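You operate a simulated robot arm through the tools that you are given. There is no shell and no other tool.

You are at the controls of a simulated robot arm. One attempt, no reset.

TASK
Clamp the loose lead, plug in the supply and test the fan.
Fine: Switch the supply off before you touch lead or plug, and off again when the fan has run.
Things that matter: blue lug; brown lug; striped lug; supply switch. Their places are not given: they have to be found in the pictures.

It is judged by the outcome, as a careful person would: the job done as asked, and still so three seconds after it is handed in. It fails if anything else is knocked over, pushed out of place, dropped, spilled or broken.

THE ROBOT
A 7-joint arm with a two-finger parallel gripper, fixed in place. Base frame: the origin is at the foot of the arm, x ahead of it, y to its left, z up. Readings come in mm, degrees, newtons and seconds.
Its first joint turns from -166.0 to 166.0 degrees. Payload 1.57 kg.
The TCP is the grasp point between the finger pads, 30 mm short of the fingertips. In the tool frame z runs along the fingers and y along their closing line. The gripper opens to 110 mm. The fingers are 24 mm wide and 12 mm thick; the gripper's body (48 by 112 mm) begins 78 mm behind the TCP.
Orientation is told as [roll, pitch, yaw] about the base's x, y, z axes, in that order, counted from this pose: with the fingers straight down and closing along the base's y, the tool's x points along the base's -x, its y along +y and its z along -z.

THE INTERFACE
- The arm moves only by the tool move_arm. Its arguments are lists of equal length, an entry for each row: "jaw": the opening in per cent of the stroke, from 0 (shut) to 100 (fully open); "dp": the shift along the base's x, y, z in mm, a list of three; "delta_rot": the turn, a rotation vector about the base's x, y, z in degrees, a list of three. In form: {"jaw": [jaw, ...], "dp": [[x, y, z], ...], "delta_rot": [[wx, wy, wz], ...]}. A call has 1 to 20 rows; each row is the pose to reach, as a shift and turn from the pose commanded when the call began. A row lasts 0.2 s, in which the tool goes at most 50 mm and 8.6 degrees; a call with a longer step from one row to the next is refused whole, and so is a gripper value outside its range. Where a pose cannot be reached the arm comes as near as it can. A force on the tool above 40 N (or 10 N above the force at the start of the call, whichever is more), or a blocked arm, ends the call early, and 0.2 s more pass. Each finger travels about 108 mm/s and halts on what it meets, pressing with about 28 N; the grip force reading is that of the motor and also rises with nothing between the fingers. The clock runs only during rows and for 0.2 s after the last one: add rows that repeat a pose to give the fingers time. The reply holds the time, the measured pose of the TCP, the force on the tool along the base axes, the opening and the grip force, in the units named above and with some noise, with the torque about the TCP (base axes, N m) and any sound that the robot's microphone picked up.
- Cameras (640 x 400 px; columns grow to the right, rows downward): "scene" is fixed at [400.6, -500.3, 1457.7]; the picture's right is [0.99, 0.15, 0.00], its down [0.13, -0.89, -0.43] and it looks along [-0.06, 0.43, -0.90] (base axes); focal length 214 px, centre (320, 200). "wrist" rides on the gripper at [70, 16, -141] in the tool frame; the picture's right is [-0.23, 0.97, 0.00], its down [-0.86, -0.20, -0.48] and it looks along [-0.47, -0.11, 0.88] (tool axes); focal length 222 px, centre (320, 200).
- grab_frame(camera): a new picture of that camera. The clock stands still meanwhile.
- slide_trunk(by): slides the trunk up (or, below 0, down) by that many mm; the arm rides with it, the base frame stays. It gives what a move gives, with no picture.
- pixel_to_xyz(camera, pixels): for up to 12 pixels [column, row] of the newest picture of that camera ("zoom" is the newest enlarged one), the place [x, y, z] in the base frame of the surface seen there, good to about 2 mm. The clock stands still meanwhile.
- enlarge(camera, box): a new picture of the part [left, top, right, bottom] of that camera's present view, enlarged. The clock stands still meanwhile.
- close_job(): hands the job in; it is judged then, once.

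Leave the gripper open and the arm clear of the work at the hand-in unless told otherwise.

The tools are called after ">>>" as a command line: name --argument value ..., lists and objects as JSON in quotes. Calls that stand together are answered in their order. move_arm: Moves the arm, as the interface text tells. Its arguments: {"type":"object","properties":{"jaw":{"type":"array","items":{"type":"number"}},"dp":{"type":"array","items":{"type":"array","items":{"type":"number"}}},"delta_rot":{"type":"array","items":{"type":"array","items":{"type":"number"}}}},"required":["jaw","dp","delta_rot"]} The other tools are called the same way: slide_trunk (by) slides the trunk up or down; grab_frame (camera) takes a picture; pixel_to_xyz (camera, pixels) gives the place of the surface under pixels of a picture; enlarge (camera, box) takes an enlarged picture of a part of a camera's view; close_job () hands the job in.

At the start:

```text
time: 0.0
eef_pos: [289.7, -344.0, 1164.5]
ee_rot: [0.1, 0.0, 0.1]
contact_force: [0.4, -0.5, 0.3]
torque: [0.02, 0.02, -0.01]
grip_width: 109.7
grasp_force: 0.0
trunk travel left (down, up): [-425.0, 185.0]
```

scene: 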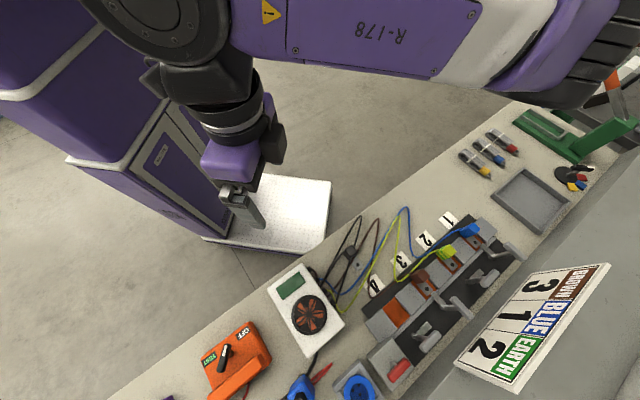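
wrist: 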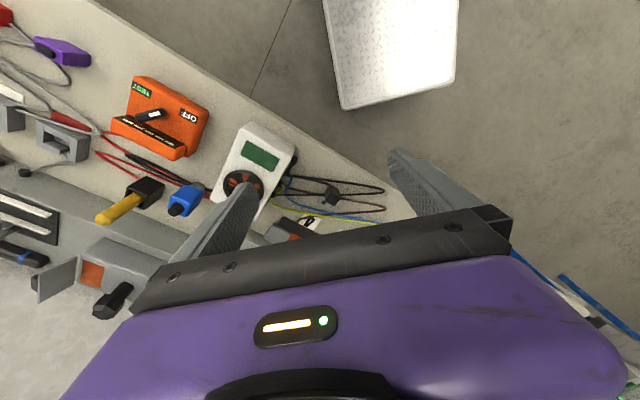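

I'm starting with a closer look at the scene. The bench holds an orange supply box, a meter with a fan-like dial, a terminal block numbered 1-4, and a sign reading BROWN 3, BLUE 1, EARTH 2. I'll enlarge parts of the scene view.

>>> enlarge --camera "scene" --box '[320, 190, 540, 390]'

>>> enlarge --camera "scene" --box '[160, 260, 420, 400]'

>>> enlarge --camera "wrist" --box '[0, 60, 320, 320]'

>>> enlarge --camera "scene" --box '[440, 60, 640, 390]'

```text
2.00 times, centred on (430, 290) of scene
```

zoom: 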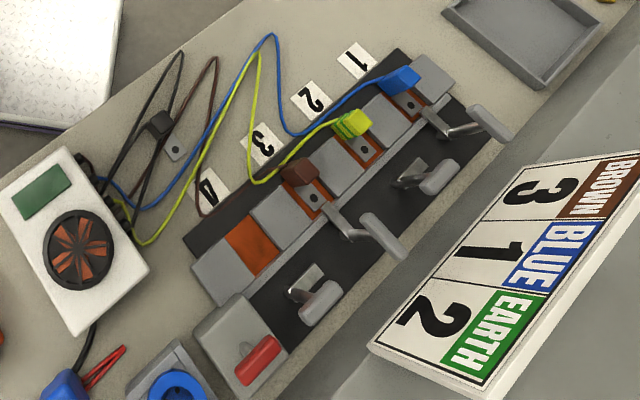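

```text
2.46 times, centred on (290, 330) of scene
```

zoom: 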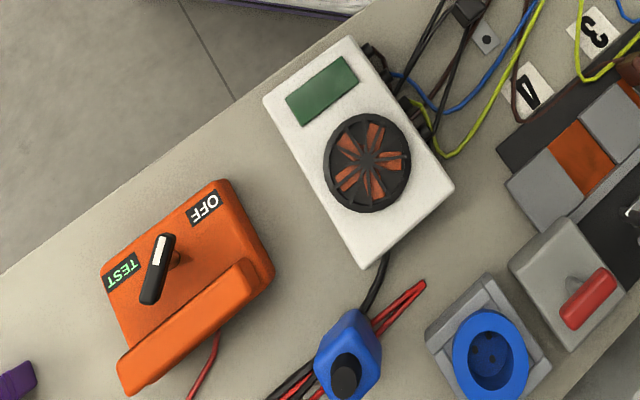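

```text
1.54 times, centred on (160, 190) of wrist
```

zoom: 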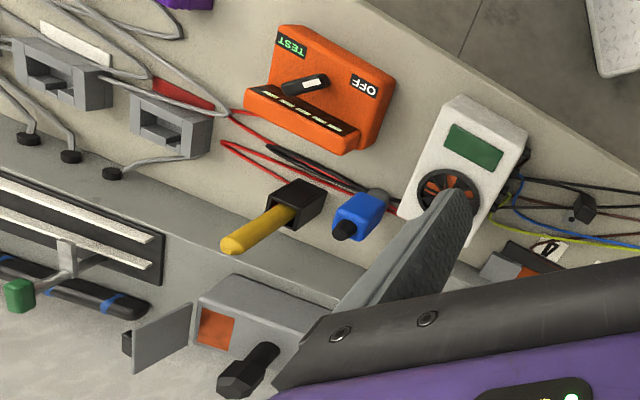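

```text
1.21 times, centred on (540, 225) of scene
```

zoom: 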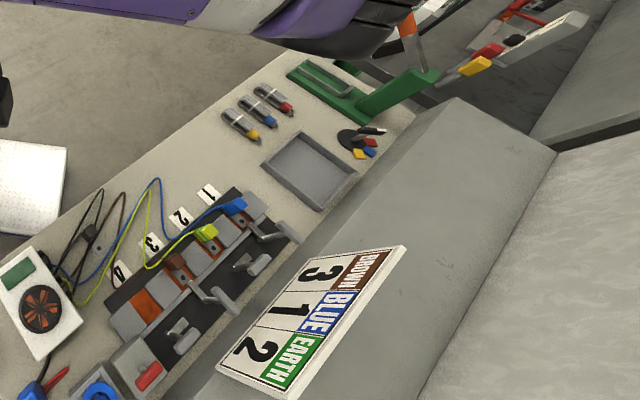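

I'll get the positions of the main items from the scene picture: block ways, levers, lugs, switch, socket, plug, orange box and sign.

>>> grab_frame --camera "scene"

>>> pixel_to_xyz --camera "scene" --pixels '[[468, 230], [446, 252], [423, 276], [400, 310], [488, 255], [485, 275], [470, 320], [430, 335], [397, 370], [357, 388], [300, 388], [224, 357]]'

>>> pixel_to_xyz --camera "scene" --pixels '[[308, 313], [292, 287], [350, 255], [235, 370], [240, 335], [530, 320], [590, 240], [420, 370], [300, 350], [400, 390], [440, 200], [330, 375]]'

```text
taken
```

scene: 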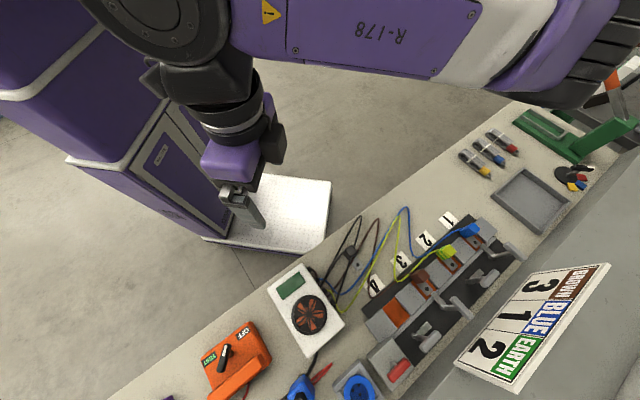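

```text
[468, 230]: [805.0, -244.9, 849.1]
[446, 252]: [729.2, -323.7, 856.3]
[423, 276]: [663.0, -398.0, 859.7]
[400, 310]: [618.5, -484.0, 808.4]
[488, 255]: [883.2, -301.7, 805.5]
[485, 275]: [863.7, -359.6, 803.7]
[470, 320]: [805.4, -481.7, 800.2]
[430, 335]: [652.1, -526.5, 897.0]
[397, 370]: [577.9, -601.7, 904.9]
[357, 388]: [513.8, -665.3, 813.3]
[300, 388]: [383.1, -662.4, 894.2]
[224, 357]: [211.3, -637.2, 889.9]
```

```text
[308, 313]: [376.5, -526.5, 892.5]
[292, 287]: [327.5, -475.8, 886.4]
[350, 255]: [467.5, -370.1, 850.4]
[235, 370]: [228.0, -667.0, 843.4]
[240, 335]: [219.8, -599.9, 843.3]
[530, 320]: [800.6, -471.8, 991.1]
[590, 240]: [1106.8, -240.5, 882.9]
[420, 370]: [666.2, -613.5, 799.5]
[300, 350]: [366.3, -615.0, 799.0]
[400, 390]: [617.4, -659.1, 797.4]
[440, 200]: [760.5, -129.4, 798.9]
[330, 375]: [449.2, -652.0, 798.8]
```

The bench top is at z≈799 and the block runs along about +47°. To see the lugs and levers properly I'll move the arm, high and with the gripper open, above the near side of the block. Then I'll look with the wrist camera.

>>> move_arm --jaw '[100, 100, 100, 100, 100, 100, 100, 100, 100, 100]' --dp '[[30, 0, 0], [60, 0, 0], [90, 0, 0], [120, 0, 0], [150, 0, 0], [180, 0, 0], [210, 0, 0], [240, 0, 0], [260, 0, 0], [260, 0, 0]]' --delta_rot '[[0, 0, -5], [0, 0, -10], [0, 0, -15], [0, 0, -20], [0, 0, -25], [0, 0, -30], [0, 0, -35], [0, 0, -40], [0, 0, -43], [0, 0, -43]]'

>>> grab_frame --camera "wrist"

>>> grab_frame --camera "scene"

```text
time: 2.2
eef_pos: [550.2, -344.9, 1165.6]
ee_rot: [0.0, 0.0, -43.1]
contact_force: [-0.3, 0.2, 0.4]
torque: [0.0, 0.01, 0.05]
grip_width: 109.9
grasp_force: 0.1
trunk travel left (down, up): [-425.0, 185.0]
```

```text
taken
```

wrist: 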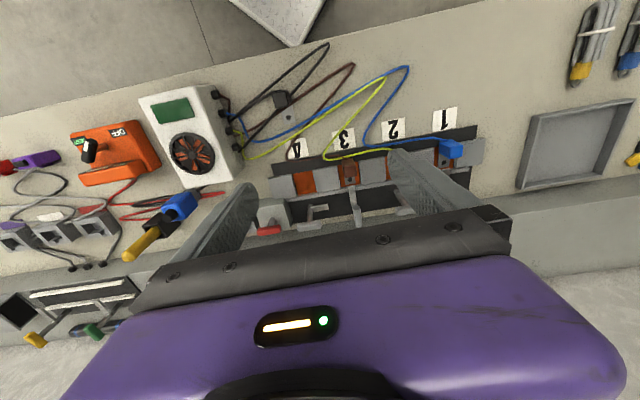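

```text
taken
```

scene: 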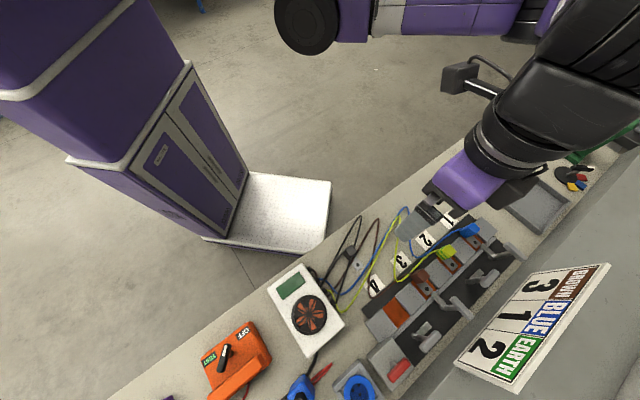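

The wrist view shows the block with lugs at ways 1, 2 and 3 and nothing at 4, but the fingers block part of it. I'll go lower and centre the camera over the block, staying above 1000 mm, and look again.

>>> move_arm --jaw '[100, 100, 100, 100, 100, 100, 100]' --dp '[[30, 0, -25], [60, 5, -50], [90, 8, -75], [120, 10, -100], [145, 12, -130], [145, 12, -145], [145, 12, -145]]' --delta_rot '[[0, 0, 0], [0, 0, 0], [0, 0, 0], [0, 0, 0], [0, 0, 0], [0, 0, 0], [0, 0, 0]]'

>>> grab_frame --camera "wrist"

>>> enlarge --camera "wrist" --box '[160, 20, 520, 245]'

```text
time: 3.8
eef_pos: [694.3, -332.0, 1018.6]
ee_rot: [-0.1, -0.1, -43.0]
contact_force: [-0.5, 0.4, 0.4]
torque: [0.06, -0.01, 0.01]
grip_width: 110.0
grasp_force: 0.1
trunk travel left (down, up): [-425.0, 185.0]
```

```text
taken
```

wrist: 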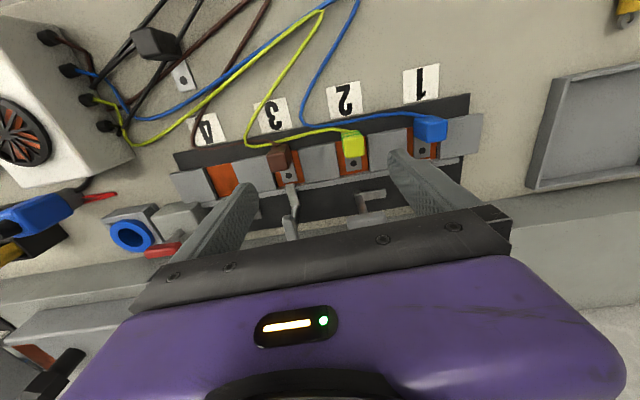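

```text
1.78 times, centred on (340, 132) of wrist
```

zoom: 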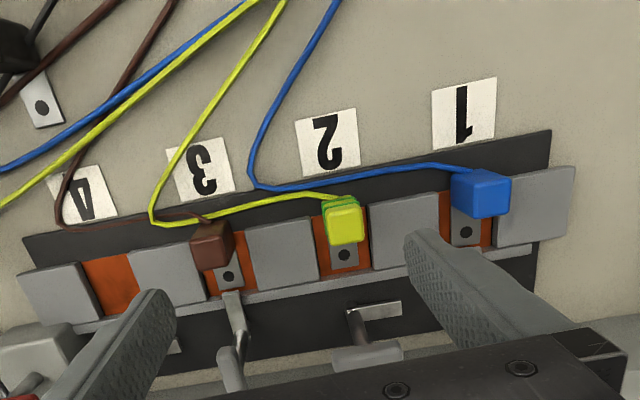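

I see the blue lug at way 1, the striped one at 2 and the brown one at 3. There's also a black lug with a tongue lying on the bench. Next I need the lever states. Before moving outward I'll measure the sign, since it could be an obstacle.

>>> pixel_to_xyz --camera "scene" --pixels '[[459, 361], [518, 386], [604, 268], [545, 285], [530, 268], [560, 250], [620, 200], [480, 276], [518, 250], [463, 306], [432, 342], [470, 380]]'

>>> enlarge --camera "scene" --box '[360, 210, 530, 370]'

>>> pixel_to_xyz --camera "wrist" --pixels '[[431, 126], [354, 142], [278, 157], [422, 149], [351, 163], [288, 175], [292, 205], [290, 225], [360, 200], [365, 218], [225, 180], [320, 160]]'

```text
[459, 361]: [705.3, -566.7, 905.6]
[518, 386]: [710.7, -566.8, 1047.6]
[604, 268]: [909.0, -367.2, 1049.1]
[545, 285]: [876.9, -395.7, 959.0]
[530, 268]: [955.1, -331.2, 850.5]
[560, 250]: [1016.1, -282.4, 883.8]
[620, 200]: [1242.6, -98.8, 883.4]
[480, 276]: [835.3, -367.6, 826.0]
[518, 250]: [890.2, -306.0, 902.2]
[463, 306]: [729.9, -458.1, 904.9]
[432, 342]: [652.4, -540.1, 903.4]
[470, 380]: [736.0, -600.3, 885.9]
```

```text
2.50 times, centred on (445, 290) of scene
```

zoom: 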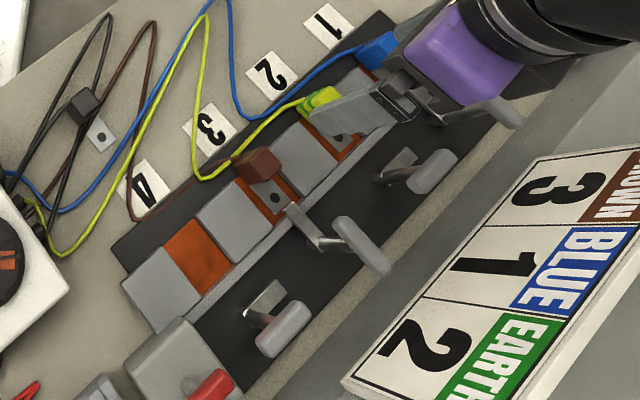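

```text
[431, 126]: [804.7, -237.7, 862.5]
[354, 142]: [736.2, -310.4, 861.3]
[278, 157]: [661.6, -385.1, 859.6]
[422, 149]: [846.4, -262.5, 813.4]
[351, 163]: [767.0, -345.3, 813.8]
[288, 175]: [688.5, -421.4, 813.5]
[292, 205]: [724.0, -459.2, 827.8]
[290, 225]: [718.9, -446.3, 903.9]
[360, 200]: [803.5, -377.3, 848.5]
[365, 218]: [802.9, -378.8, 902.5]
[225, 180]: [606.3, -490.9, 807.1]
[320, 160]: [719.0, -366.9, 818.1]
```

The sign stands behind the levers, at z 905–1049. To see the levers I'll shift about 60 mm toward them, keeping the fingertips well short of the sign, and align the yaw to about -45°.

>>> move_arm --jaw '[100, 100, 100, 100]' --dp '[[20, -20, 0], [40, -40, 0], [45, -45, -10], [45, -45, -10]]' --delta_rot '[[0, 0, -1], [0, 0, -2], [0, 0, -2], [0, 0, -2]]'

>>> grab_frame --camera "wrist"

>>> enlarge --camera "wrist" --box '[180, 60, 460, 245]'

```text
time: 4.8
eef_pos: [740.1, -377.8, 1008.6]
ee_rot: [0.1, 0.0, -45.1]
contact_force: [-0.6, 0.2, 0.3]
torque: [-0.01, 0.01, 0.01]
grip_width: 109.8
grasp_force: 0.1
trunk travel left (down, up): [-425.0, 185.0]
```

```text
taken
```

wrist: 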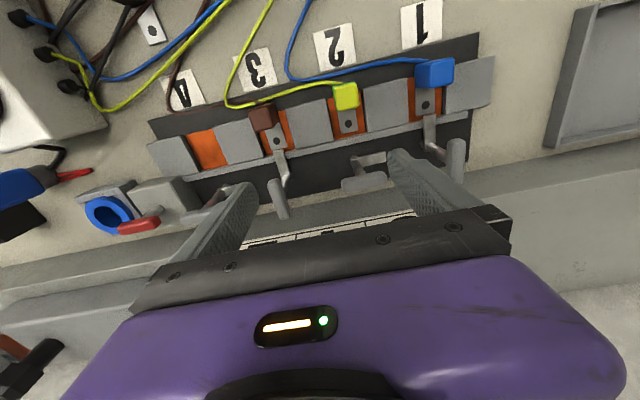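

```text
2.16 times, centred on (320, 152) of wrist
```

zoom: 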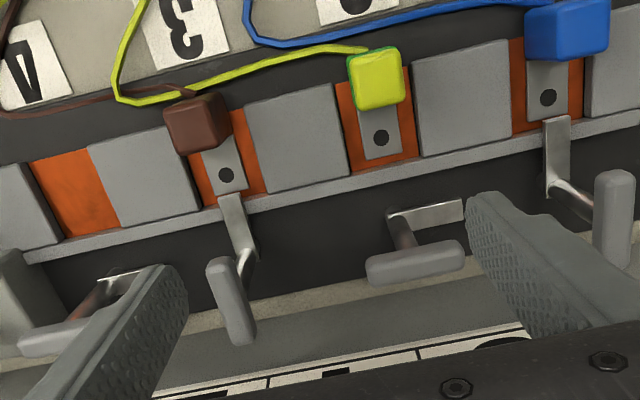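

Levers 1 and 3 have their metal foot pointing into the slot, over the tongue. Levers 2 and 4 have the foot turned sideways. Way 2, with the striped earth lug, is therefore open, and way 4 is empty. I'll enlarge lever 2 against lever 3 and measure the 3D geometry.

>>> enlarge --camera "wrist" --box '[325, 80, 405, 210]'

>>> pixel_to_xyz --camera "wrist" --pixels '[[345, 184], [362, 181], [380, 179], [355, 161], [368, 159], [380, 157], [357, 168], [274, 185], [280, 200], [286, 214], [280, 155], [284, 170]]'

>>> enlarge --camera "wrist" --box '[240, 90, 320, 230]'

>>> pixel_to_xyz --camera "wrist" --pixels '[[457, 145], [455, 180], [436, 135], [430, 115], [424, 102], [444, 153], [346, 95], [348, 125], [351, 140], [277, 141], [262, 118], [440, 72]]'

```text
3.08 times, centred on (365, 145) of wrist
```

zoom: 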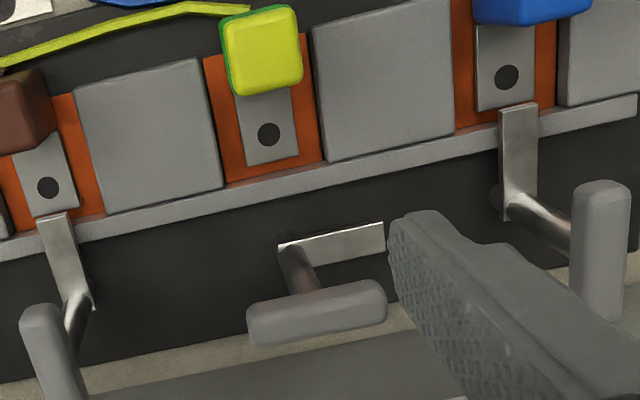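

```text
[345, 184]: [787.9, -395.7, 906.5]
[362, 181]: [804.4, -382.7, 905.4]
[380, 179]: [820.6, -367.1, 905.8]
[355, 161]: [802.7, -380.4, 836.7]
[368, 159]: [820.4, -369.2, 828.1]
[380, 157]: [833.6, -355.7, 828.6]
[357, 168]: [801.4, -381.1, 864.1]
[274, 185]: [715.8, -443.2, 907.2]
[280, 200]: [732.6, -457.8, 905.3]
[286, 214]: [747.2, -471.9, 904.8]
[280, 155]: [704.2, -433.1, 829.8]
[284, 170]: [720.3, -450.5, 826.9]
```

```text
2.86 times, centred on (280, 160) of wrist
```

zoom: 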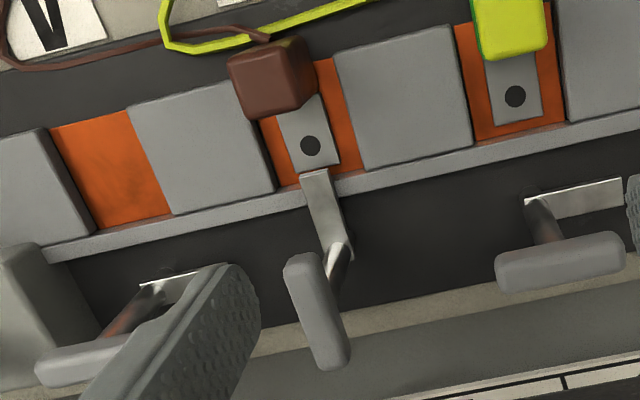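

```text
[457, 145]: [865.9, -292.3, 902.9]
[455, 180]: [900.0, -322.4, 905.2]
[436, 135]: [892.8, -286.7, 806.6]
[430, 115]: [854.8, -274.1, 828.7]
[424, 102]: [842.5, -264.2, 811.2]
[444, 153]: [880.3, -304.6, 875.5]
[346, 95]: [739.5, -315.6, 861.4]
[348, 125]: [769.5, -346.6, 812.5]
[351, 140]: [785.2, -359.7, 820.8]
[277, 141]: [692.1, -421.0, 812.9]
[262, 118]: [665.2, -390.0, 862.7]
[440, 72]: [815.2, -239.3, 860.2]
```

The geometry is clear. Lever 2 has a vertical post at about (804, -382), a T-handle at z≈905 lying along the row, and a foot at z≈828 pointing along the row. In the clamped ways the foot points toward the slot. Next I'll look at the supply side: switch, socket, plug, orange OFF/TEST box and fan unit. I'll back off and raise slightly, then move toward the left of the bench.

>>> move_arm --jaw '[100, 100, 100, 100, 100, 100, 100, 100, 100]' --dp '[[-20, -10, 30], [-50, -30, 50], [-85, -50, 70], [-120, -70, 80], [-155, -90, 80], [-190, -110, 80], [-225, -130, 80], [-250, -150, 80], [-250, -150, 80]]' --delta_rot '[[0, 0, 0], [0, 0, 0], [0, 0, 0], [0, 0, 0], [0, 0, 0], [0, 0, 0], [0, 0, 0], [0, 0, 0], [0, 0, 0]]'

>>> grab_frame --camera "wrist"

>>> enlarge --camera "wrist" --box '[0, 0, 400, 250]'

>>> grab_frame --camera "scene"

```text
time: 6.8
eef_pos: [491.0, -524.8, 1088.7]
ee_rot: [-0.1, -0.1, -45.1]
contact_force: [0.8, -1.0, -0.2]
torque: [-0.01, 0.01, 0.0]
grip_width: 109.9
grasp_force: 0.1
trunk travel left (down, up): [-425.0, 185.0]
```

```text
taken
```

wrist: 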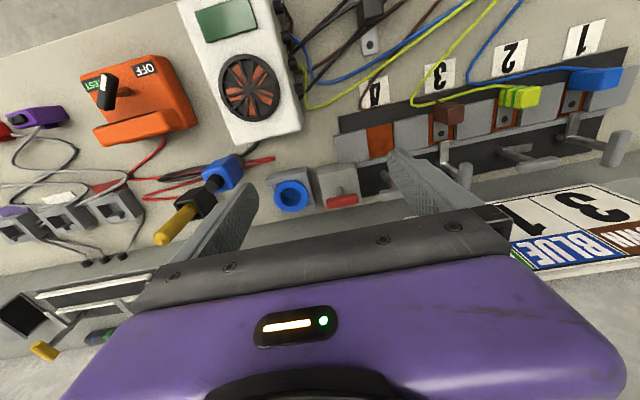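

```text
1.60 times, centred on (200, 125) of wrist
```

zoom: 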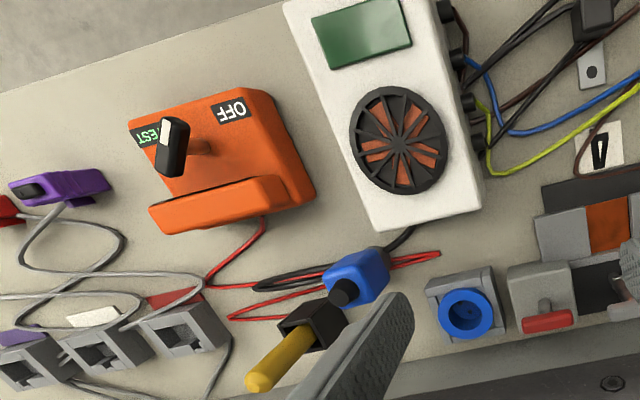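

```text
taken
```

scene: 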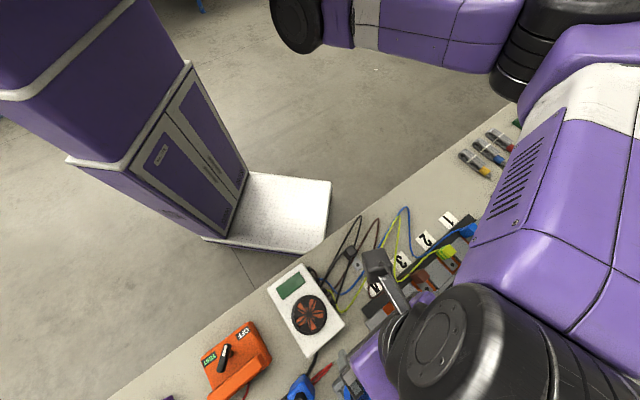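

The orange box's knob sits at TEST, and the plug lies near a black/yellow tool. I need to see which switch feeds the socket, so I'll move closer over the plug, socket and red-handle area.

>>> enlarge --camera "wrist" --box '[240, 130, 400, 230]'

>>> enlarge --camera "wrist" --box '[60, 30, 260, 255]'

>>> pixel_to_xyz --camera "wrist" --pixels '[[108, 90], [122, 92], [97, 85], [145, 68], [290, 192], [290, 180], [342, 198], [340, 175], [222, 172], [205, 182], [194, 204], [175, 225]]'

```text
4.00 times, centred on (320, 180) of wrist
```

zoom: 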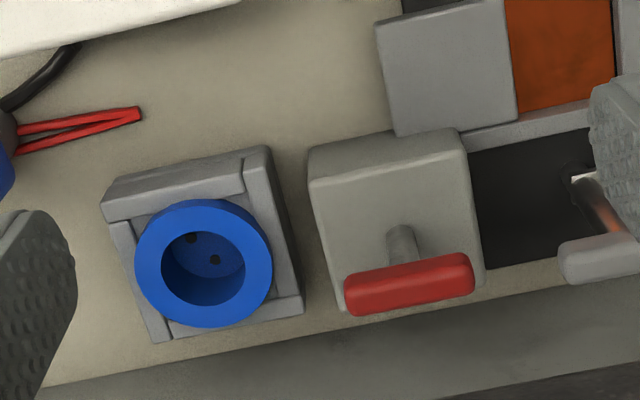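

```text
1.78 times, centred on (160, 142) of wrist
```

zoom: 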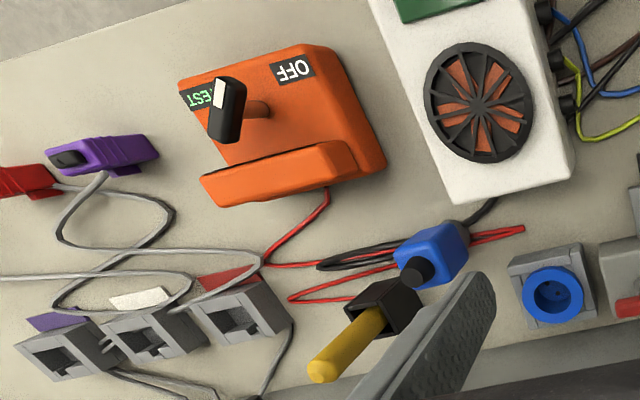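

```text
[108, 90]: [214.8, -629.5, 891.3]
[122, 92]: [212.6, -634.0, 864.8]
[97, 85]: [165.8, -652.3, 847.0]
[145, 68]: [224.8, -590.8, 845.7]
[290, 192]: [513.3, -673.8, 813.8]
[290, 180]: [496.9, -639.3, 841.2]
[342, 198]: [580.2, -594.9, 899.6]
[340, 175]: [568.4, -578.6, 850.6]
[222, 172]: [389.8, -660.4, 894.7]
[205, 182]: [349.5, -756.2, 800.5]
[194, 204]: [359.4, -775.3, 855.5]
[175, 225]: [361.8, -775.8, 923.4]
```

The socket is a blue round one opening upward at about (513, -668). There are two candidates for the supply switch: the red T-handle at (580, -595) and the orange OFF/TEST knob at (213, -631). I'll move over the orange box to read its knob and follow its leads.

>>> move_arm --jaw '[100, 100, 100, 100, 100, 100, 100, 100, 100, 100, 100]' --dp '[[-30, -10, -5], [-60, -20, -10], [-90, -30, -20], [-120, -40, -30], [-150, -50, -40], [-180, -60, -50], [-210, -70, -60], [-240, -80, -60], [-270, -90, -60], [-290, -95, -60], [-290, -95, -60]]' --delta_rot '[[0, 0, 0], [0, 0, 0], [0, 0, 0], [0, 0, 0], [0, 0, 0], [0, 0, 0], [0, 0, 0], [0, 0, 0], [0, 0, 0], [0, 0, 0], [0, 0, 0]]'

>>> grab_frame --camera "wrist"

>>> enlarge --camera "wrist" --box '[200, 20, 440, 220]'

>>> enlarge --camera "wrist" --box '[380, 40, 640, 240]'

>>> enlarge --camera "scene" --box '[180, 300, 420, 400]'

```text
time: 9.2
eef_pos: [199.2, -623.3, 1029.1]
ee_rot: [0.0, 0.0, -45.0]
contact_force: [-0.6, 0.6, -0.5]
torque: [0.0, 0.0, 0.01]
grip_width: 109.9
grasp_force: 0.1
trunk travel left (down, up): [-425.0, 185.0]
```

```text
taken
```

wrist: 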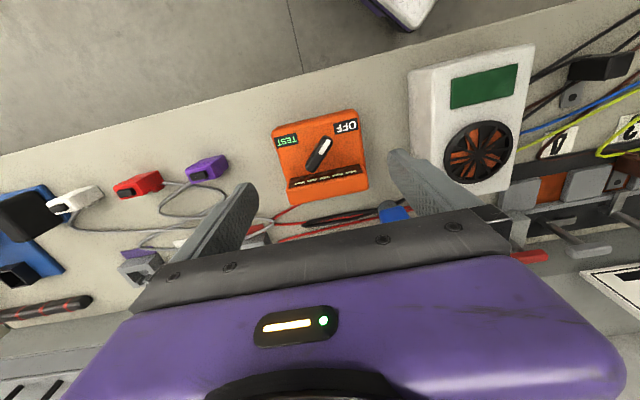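

```text
2.00 times, centred on (320, 120) of wrist
```

zoom: 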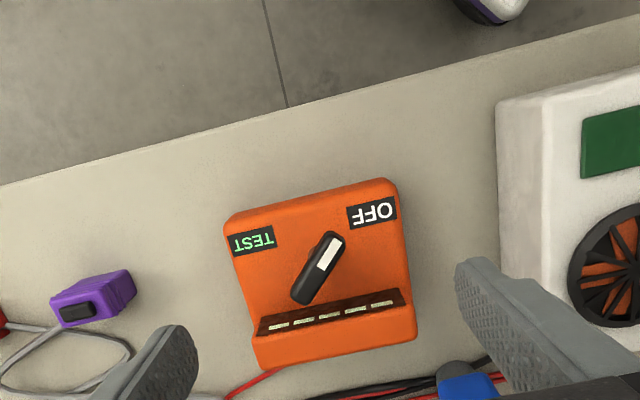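

```text
2.00 times, centred on (510, 140) of wrist
```

zoom: 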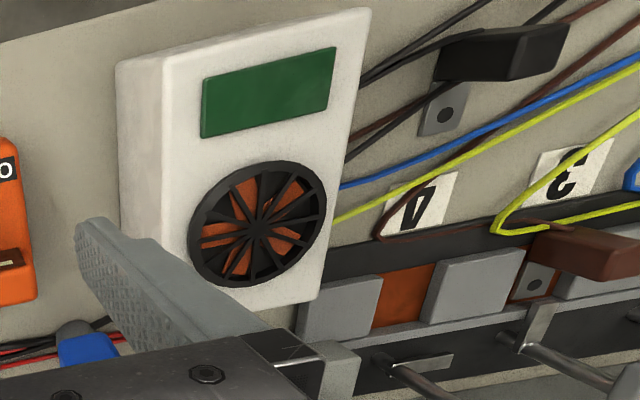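

```text
2.67 times, centred on (300, 350) of scene
```

zoom: 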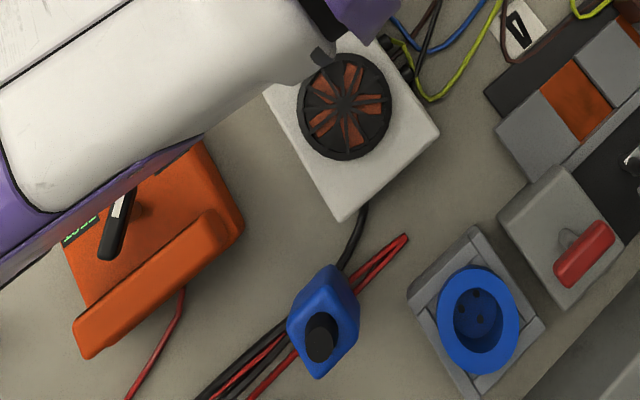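

The knob's white mark points to OFF, so the orange box is off. It has its own slots and test leads. Next I'll look closely at the plug, socket and red handle.

>>> move_arm --jaw '[100, 100, 100, 100, 100, 100, 100, 100]' --dp '[[30, 0, 0], [60, 0, 0], [90, 0, 0], [120, 0, 0], [150, 0, 0], [180, 0, 0], [200, 0, 0], [200, 0, 0]]' --delta_rot '[[0, 0, 0], [0, 0, 0], [0, 0, 0], [0, 0, 0], [0, 0, 0], [0, 0, 0], [0, 0, 0], [0, 0, 0]]'

>>> grab_frame --camera "wrist"

>>> enlarge --camera "wrist" --box '[160, 60, 400, 230]'

>>> enlarge --camera "wrist" --box '[360, 60, 600, 230]'

```text
time: 11.0
eef_pos: [400.0, -622.2, 1027.9]
ee_rot: [0.0, 0.0, -45.0]
contact_force: [-0.5, 0.2, 0.0]
torque: [-0.02, 0.0, -0.02]
grip_width: 109.7
grasp_force: 0.1
trunk travel left (down, up): [-425.0, 185.0]
```

```text
taken
```

wrist: 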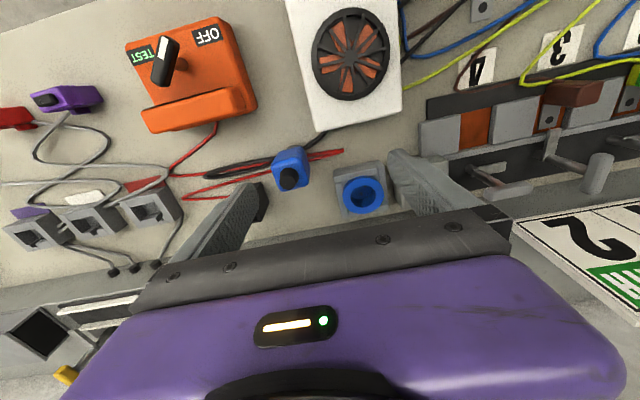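

```text
2.35 times, centred on (280, 145) of wrist
```

zoom: 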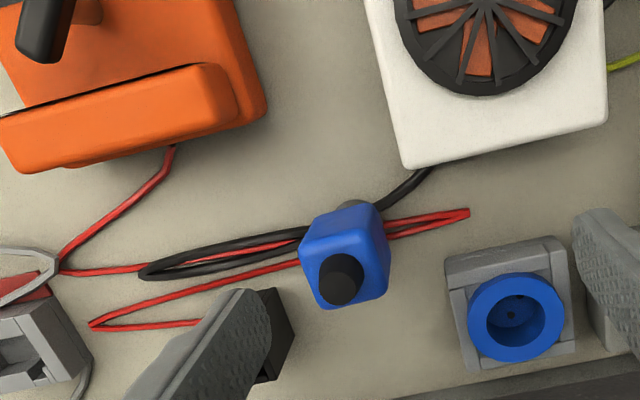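

```text
2.35 times, centred on (480, 145) of wrist
```

zoom: 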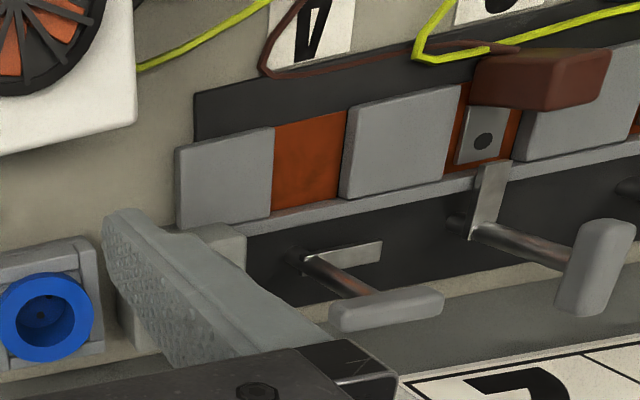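

The black cord runs from the fan unit, loops, and ends at the blue plug, which stands upright. The orange box has a red lead going to a yellow-handled probe. I'll take a close look at the grey box with the red T-handle for any marks.

>>> move_arm --jaw '[100, 100, 100, 100, 100, 100]' --dp '[[30, 10, 0], [60, 20, 0], [90, 30, 0], [120, 40, -10], [140, 43, -18], [140, 43, -18]]' --delta_rot '[[0, 0, 0], [0, 0, 0], [0, 0, 0], [0, 0, 0], [0, 0, 0], [0, 0, 0]]'

>>> grab_frame --camera "wrist"

>>> enlarge --camera "wrist" --box '[230, 100, 410, 240]'

>>> pixel_to_xyz --camera "wrist" --pixels '[[320, 190], [300, 190], [340, 185], [320, 160], [310, 150], [340, 145], [250, 170], [260, 150], [320, 125], [300, 170], [350, 165], [280, 150]]'

```text
time: 12.4
eef_pos: [539.2, -578.1, 1011.3]
ee_rot: [0.0, 0.0, -45.0]
contact_force: [0.0, 0.0, 0.3]
torque: [0.0, -0.03, -0.01]
grip_width: 110.0
grasp_force: 0.1
trunk travel left (down, up): [-425.0, 185.0]
```

```text
taken
```

wrist: 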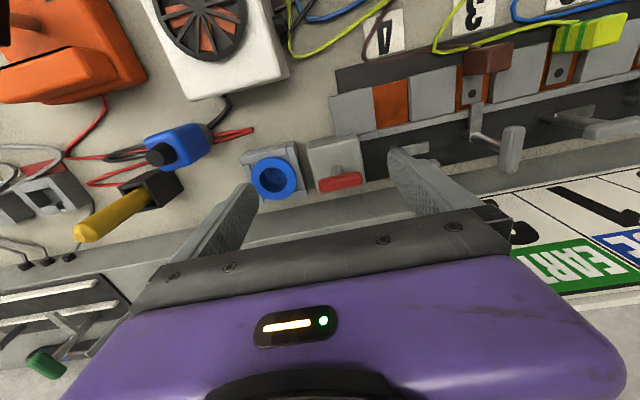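

```text
2.86 times, centred on (320, 170) of wrist
```

zoom: 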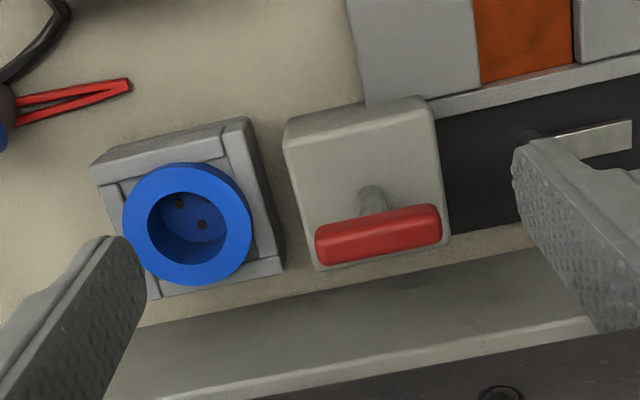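

```text
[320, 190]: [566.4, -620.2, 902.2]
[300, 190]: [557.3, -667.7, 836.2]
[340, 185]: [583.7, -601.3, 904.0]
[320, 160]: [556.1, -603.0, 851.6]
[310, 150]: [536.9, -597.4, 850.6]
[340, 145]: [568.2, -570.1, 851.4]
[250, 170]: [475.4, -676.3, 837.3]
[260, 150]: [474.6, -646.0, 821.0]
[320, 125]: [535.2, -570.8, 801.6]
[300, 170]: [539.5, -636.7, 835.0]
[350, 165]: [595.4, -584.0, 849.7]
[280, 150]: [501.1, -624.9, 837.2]
```

The grey box has no visible marks. Before deciding which switch is the supply, I'll read the label strip on the orange box from a closer position.

>>> move_arm --jaw '[100, 100, 100, 100, 100, 100, 100, 100, 100, 100, 100, 100]' --dp '[[-30, 0, 10], [-60, 0, 10], [-90, 0, 10], [-120, 5, 10], [-150, 5, 5], [-180, 5, 0], [-210, 5, -5], [-240, 5, -10], [-270, 5, -15], [-300, 5, -20], [-340, 5, -25], [-340, 5, -25]]' --delta_rot '[[0, 0, 0], [0, 0, 0], [0, 0, 0], [0, 0, 0], [0, 0, 0], [0, 0, 0], [0, 0, 0], [0, 0, 0], [0, 0, 0], [0, 0, 0], [0, 0, 0], [0, 0, 0]]'

>>> grab_frame --camera "wrist"

>>> enlarge --camera "wrist" --box '[260, 90, 400, 210]'

```text
time: 15.0
eef_pos: [198.8, -574.3, 985.9]
ee_rot: [0.0, 0.0, -45.1]
contact_force: [-0.6, -0.4, 0.1]
torque: [-0.03, 0.01, -0.02]
grip_width: 109.8
grasp_force: 0.0
trunk travel left (down, up): [-425.0, 185.0]
```

```text
taken
```

wrist: 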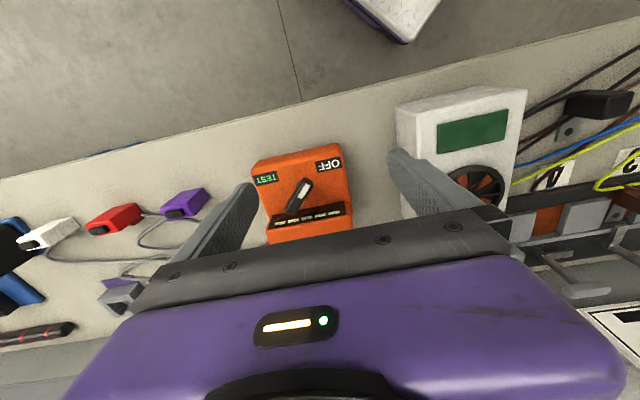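

```text
3.33 times, centred on (330, 150) of wrist
```

zoom: 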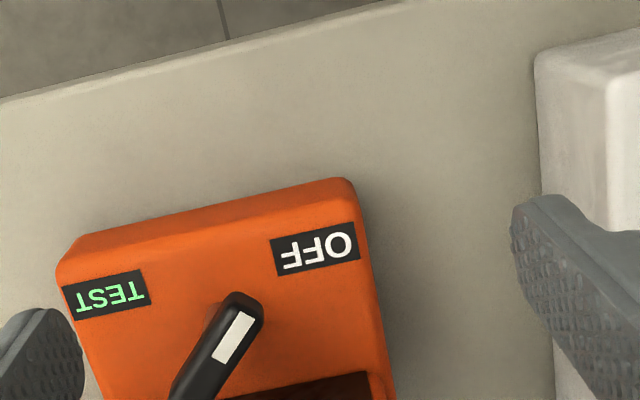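

>>> enlarge --camera "wrist" --box '[255, 195, 365, 245]'

>>> pixel_to_xyz --camera "wrist" --pixels '[[293, 208], [308, 184], [300, 195], [328, 166], [266, 180], [340, 207], [280, 222], [450, 130], [490, 180], [310, 165], [258, 160], [345, 150]]'

```text
5.82 times, centred on (310, 220) of wrist
```

zoom: 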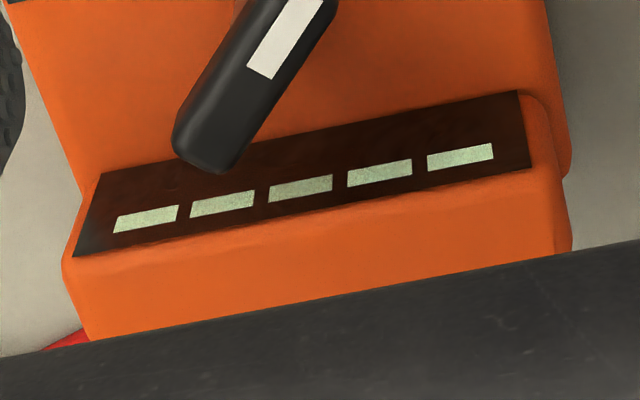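

```text
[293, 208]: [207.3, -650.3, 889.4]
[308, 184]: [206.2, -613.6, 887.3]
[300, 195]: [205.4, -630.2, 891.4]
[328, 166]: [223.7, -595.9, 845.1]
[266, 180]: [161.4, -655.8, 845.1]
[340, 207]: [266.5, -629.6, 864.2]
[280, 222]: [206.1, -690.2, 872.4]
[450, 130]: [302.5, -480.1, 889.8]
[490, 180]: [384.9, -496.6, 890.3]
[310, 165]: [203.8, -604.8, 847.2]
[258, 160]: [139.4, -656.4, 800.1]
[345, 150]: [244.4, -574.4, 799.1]
```

The orange box is a stand-alone tester with a blank 5-segment display and a probe, and it is off. The red T-handle next to the mains socket and terminal rig is therefore the supply switch. I'll move over it with the tool turned to yaw -135°, which the handle grasp needs anyway, and look for any marking or state clue.

>>> move_arm --jaw '[100, 100, 100, 100, 100, 100, 100, 100, 100, 100, 100, 100, 100]' --dp '[[30, 0, 20], [66, 0, 40], [102, 0, 50], [138, 0, 50], [174, 0, 50], [210, 0, 50], [246, -2, 50], [282, -4, 50], [318, -6, 50], [354, -8, 45], [380, -10, 40], [395, -12, 35], [395, -12, 35]]' --delta_rot '[[0, 0, -8], [0, 0, -16], [0, 0, -24], [0, 0, -32], [0, 0, -40], [0, 0, -48], [0, 0, -56], [0, 0, -64], [0, 0, -72], [0, 0, -80], [0, 0, -86], [0, 0, -90], [0, 0, -90]]'

>>> grab_frame --camera "wrist"

>>> enlarge --camera "wrist" --box '[240, 60, 420, 240]'

```text
time: 17.8
eef_pos: [592.5, -559.3, 992.3]
ee_rot: [20.7, -4.9, -117.2]
contact_force: [1.1, -0.3, 0.4]
torque: [-0.03, 0.02, -0.04]
grip_width: 110.0
grasp_force: 0.1
out of reach, approached as far as the arm can: row 9, 10, 11, 12, 13
trunk travel left (down, up): [-425.0, 185.0]
```

```text
taken
```

wrist: 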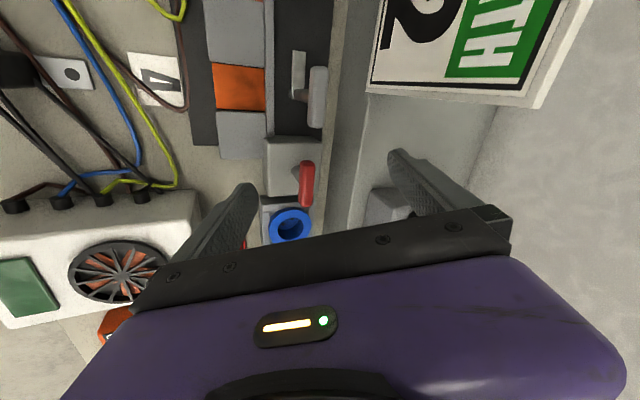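

```text
2.22 times, centred on (330, 150) of wrist
```

zoom: 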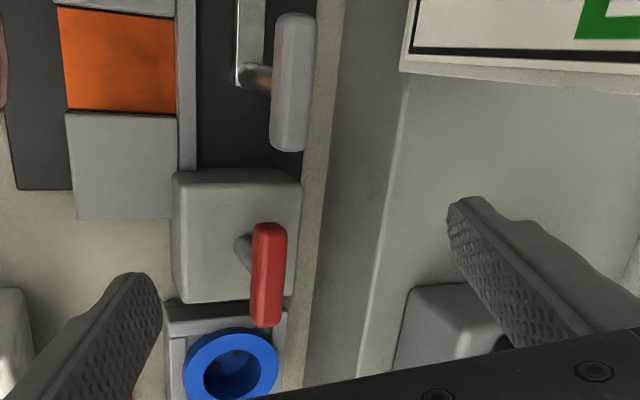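

The wrist couldn't reach yaw -135° and stopped near -117° with some tilt. I'll turn back +45° and see what pose the arm holds. After that I'll try the other direction.

>>> move_arm --jaw '[100, 100, 100, 100, 100, 100, 100, 100]' --dp '[[0, 0, 10], [0, 0, 20], [0, 0, 30], [0, 0, 30], [0, 0, 30], [0, 0, 30], [0, 0, 30], [0, 0, 30]]' --delta_rot '[[0, 0, 8], [0, 0, 16], [0, 0, 24], [0, 0, 32], [0, 0, 40], [0, 0, 45], [0, 0, 45], [0, 0, 45]]'

```text
time: 19.6
eef_pos: [588.3, -560.8, 1021.3]
ee_rot: [20.7, -4.9, -72.3]
contact_force: [0.3, 0.1, 0.1]
torque: [-0.03, -0.01, -0.03]
grip_width: 110.2
grasp_force: 0.1
trunk travel left (down, up): [-425.0, 185.0]
```

The turns are counted from the attained pose, which is tilted about 21°. I'll level the tool first, rising 30 mm, then bring the yaw back to -45°.

>>> move_arm --jaw '[100, 100, 100, 100, 100]' --dp '[[0, 0, 10], [0, 0, 20], [0, 0, 30], [0, 0, 30], [0, 0, 30]]' --delta_rot '[[-0.56, 7.06, -0.3], [-1.11, 14.12, -0.6], [-1.67, 21.18, -0.89], [-1.67, 21.18, -0.89], [-1.67, 21.18, -0.89]]'

```text
time: 20.8
eef_pos: [589.1, -560.6, 1051.2]
ee_rot: [-0.2, 0.1, -72.2]
contact_force: [-0.5, -0.3, -0.5]
torque: [-0.03, -0.02, 0.0]
grip_width: 110.1
grasp_force: 0.0
trunk travel left (down, up): [-425.0, 185.0]
```

The tool is level at yaw -72°. Now I'll try the other direction and turn toward yaw +45°.

>>> move_arm --jaw '[100, 100, 100, 100, 100, 100, 100, 100, 100, 100, 100, 100, 100, 100, 100]' --dp '[[0, 0, 0], [0, 0, 0], [0, 0, 0], [0, 0, 0], [0, 0, 0], [0, 0, 0], [0, 0, 0], [0, 0, 0], [0, 0, 0], [0, 0, 0], [0, 0, 0], [0, 0, 0], [0, 0, 0], [0, 0, 0], [0, 0, 0]]' --delta_rot '[[0, 0, 8.4], [0, 0, 16.8], [0, 0, 25.2], [0, 0, 33.6], [0, 0, 42], [0, 0, 50.4], [0, 0, 58.8], [0, 0, 67.2], [0, 0, 75.6], [0, 0, 84], [0, 0, 92.4], [0, 0, 100.8], [0, 0, 109.2], [0, 0, 117.3], [0, 0, 117.3]]'

>>> grab_frame --camera "wrist"

>>> grab_frame --camera "scene"

```text
time: 24.0
eef_pos: [588.6, -561.2, 1052.3]
ee_rot: [-0.1, -0.1, 45.0]
contact_force: [-0.7, 0.0, 0.2]
torque: [0.02, -0.01, -0.01]
grip_width: 109.8
grasp_force: 0.1
trunk travel left (down, up): [-425.0, 185.0]
```

```text
taken
```

wrist: 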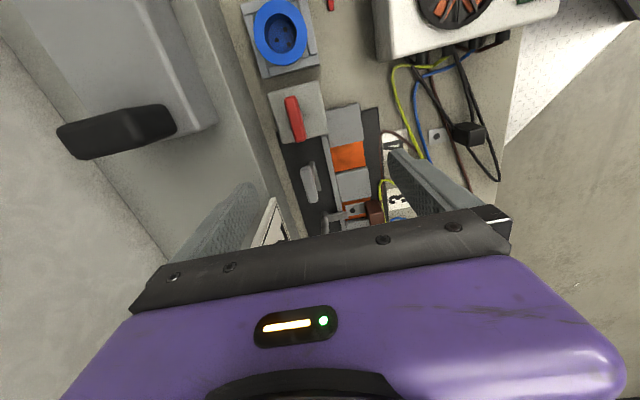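

```text
taken
```

scene: 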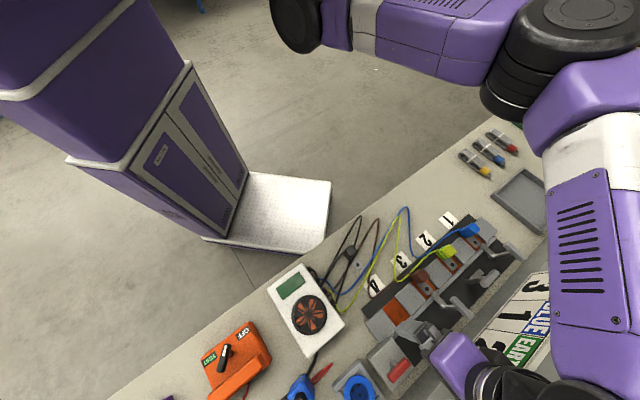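

Yaw +45° is reachable. I'll enlarge the switch region to look for marks on its housing.

>>> enlarge --camera "wrist" --box '[220, 0, 420, 240]'

>>> enlarge --camera "wrist" --box '[260, 70, 340, 150]'

>>> pixel_to_xyz --camera "wrist" --pixels '[[290, 102], [295, 118], [299, 135], [280, 100], [308, 100], [275, 130], [312, 125], [280, 30], [278, 45], [262, 10], [300, 20], [305, 145]]'

```text
1.67 times, centred on (320, 120) of wrist
```

zoom: 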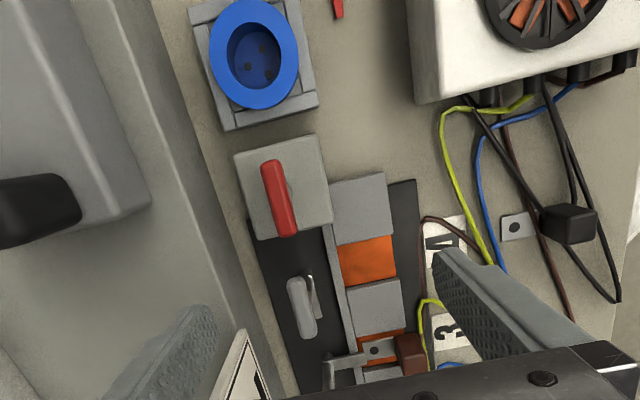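

```text
5.00 times, centred on (300, 110) of wrist
```

zoom: 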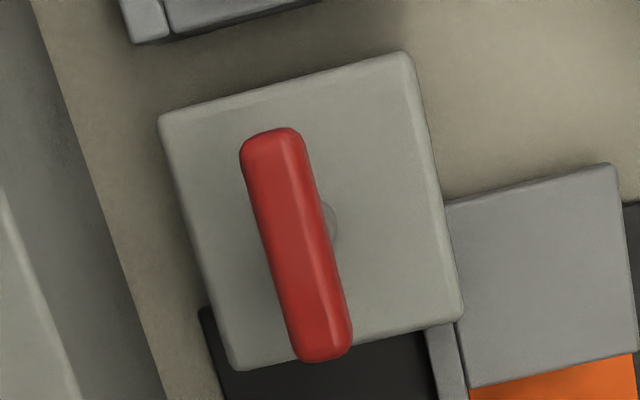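

```text
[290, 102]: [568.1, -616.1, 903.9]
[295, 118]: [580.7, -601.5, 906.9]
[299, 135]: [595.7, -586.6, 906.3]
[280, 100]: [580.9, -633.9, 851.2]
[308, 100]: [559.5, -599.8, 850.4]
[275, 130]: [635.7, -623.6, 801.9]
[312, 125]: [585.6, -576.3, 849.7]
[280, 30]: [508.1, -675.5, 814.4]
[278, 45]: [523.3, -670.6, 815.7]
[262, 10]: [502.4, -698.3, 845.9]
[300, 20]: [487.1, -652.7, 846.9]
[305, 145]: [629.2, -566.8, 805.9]
```

There are no marks on the switch housing. The red bar is centred at about (581, -602, 906) and lies along the row. I don't yet know which way it turns, so I'll check in free air how far the wrist can yaw the other way.

>>> move_arm --jaw '[100, 100, 100, 100, 100, 100, 100, 100, 100, 100, 100]' --dp '[[0, 0, 0], [0, 0, 0], [0, 0, 0], [0, 0, 0], [0, 0, 0], [0, 0, 0], [0, 0, 0], [0, 0, 0], [0, 0, 0], [0, 0, 0], [0, 0, 0]]' --delta_rot '[[0, 0, 8.4], [0, 0, 16.8], [0, 0, 25.2], [0, 0, 33.6], [0, 0, 42], [0, 0, 50.4], [0, 0, 58.8], [0, 0, 67.2], [0, 0, 75.6], [0, 0, 84], [0, 0, 90]]'

>>> grab_frame --camera "wrist"

```text
time: 26.4
eef_pos: [589.4, -561.5, 1051.1]
ee_rot: [0.0, 0.0, 135.1]
contact_force: [0.1, -0.7, -0.6]
torque: [-0.03, 0.04, -0.04]
grip_width: 110.2
grasp_force: 0.0
trunk travel left (down, up): [-425.0, 185.0]
```

```text
taken
```

wrist: 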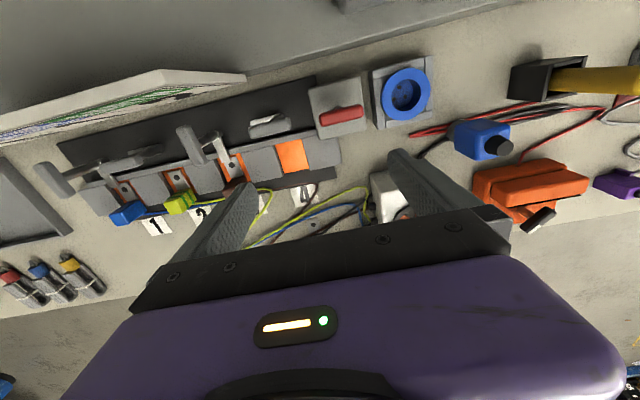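

Yaw 135° works too, and this view shows the rig from the far side. I'll enlarge the switch, socket and plug here.

>>> enlarge --camera "wrist" --box '[290, 50, 530, 190]'

>>> enlarge --camera "wrist" --box '[90, 60, 330, 220]'

```text
2.67 times, centred on (410, 120) of wrist
```

zoom: 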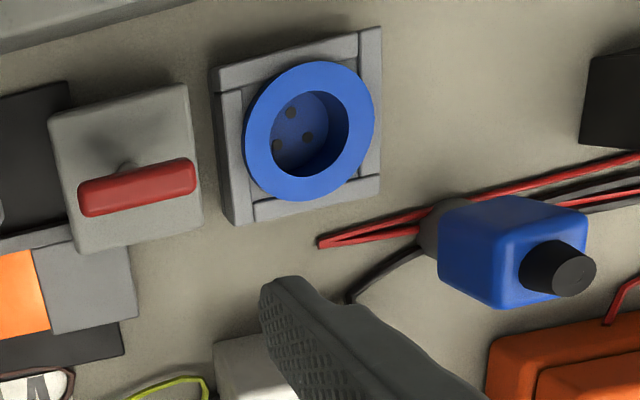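

```text
2.50 times, centred on (210, 140) of wrist
```

zoom: 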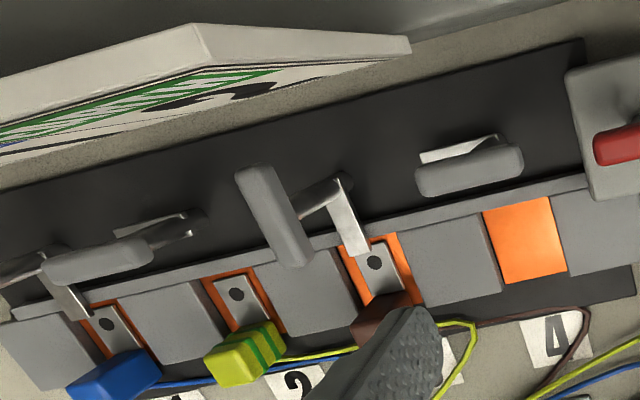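

From here I can see the socket has three holes in a triangle, so the plug's orientation matters. I'll deal with the supply switch first: go back to yaw 45°, move over the red bar, set the jaws to 60% and stay above it for now.

>>> move_arm --jaw '[100, 100, 90, 80, 70, 60, 60, 60, 60, 60, 60, 60]' --dp '[[0, -4, 0], [-1, -8, 0], [-2, -12, 0], [-3, -16, 0], [-4, -20, 0], [-5, -24, -10], [-6, -28, -20], [-7, -32, -30], [-7, -36, -40], [-7, -40, -50], [-7, -40.5, -55], [-7, -40.5, -55]]' --delta_rot '[[0, 0, -8.4], [0, 0, -16.8], [0, 0, -25.2], [0, 0, -33.6], [0, 0, -42], [0, 0, -50.4], [0, 0, -58.8], [0, 0, -67.2], [0, 0, -75.6], [0, 0, -84], [0, 0, -89.5], [0, 0, -89.5]]'

>>> grab_frame --camera "wrist"

```text
time: 29.0
eef_pos: [581.7, -600.3, 995.8]
ee_rot: [-0.2, 0.1, 45.4]
contact_force: [-0.4, 0.0, 0.6]
torque: [0.0, -0.01, -0.01]
grip_width: 66.2
grasp_force: 0.0
trunk travel left (down, up): [-425.0, 185.0]
```

```text
taken
```

wrist: 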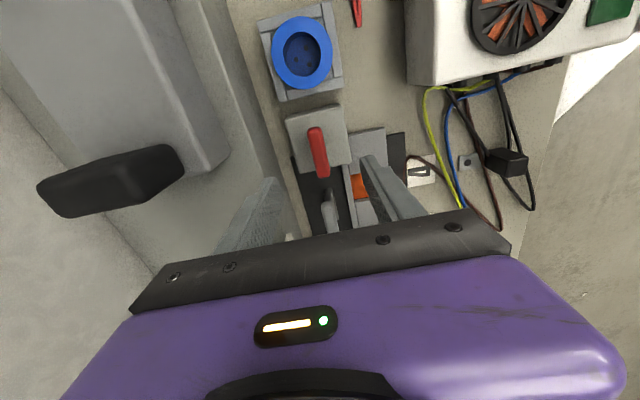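

The red bar sits between the fingers. To the left there's a grey housing with a black handle, so I'll check how far it is before descending.

>>> pixel_to_xyz --camera "wrist" --pixels '[[215, 160], [160, 155], [240, 150], [262, 170], [316, 135], [321, 152], [325, 170], [300, 130], [60, 190], [200, 180], [180, 150], [230, 60]]'

```text
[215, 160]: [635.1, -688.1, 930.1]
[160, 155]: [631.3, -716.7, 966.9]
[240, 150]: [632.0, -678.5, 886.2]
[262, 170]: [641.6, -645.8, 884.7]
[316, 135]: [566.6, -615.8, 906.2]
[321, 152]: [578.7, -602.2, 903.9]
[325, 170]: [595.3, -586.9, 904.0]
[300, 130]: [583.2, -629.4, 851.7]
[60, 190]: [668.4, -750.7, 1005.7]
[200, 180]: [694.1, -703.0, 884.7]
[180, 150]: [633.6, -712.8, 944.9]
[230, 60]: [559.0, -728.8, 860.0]
```

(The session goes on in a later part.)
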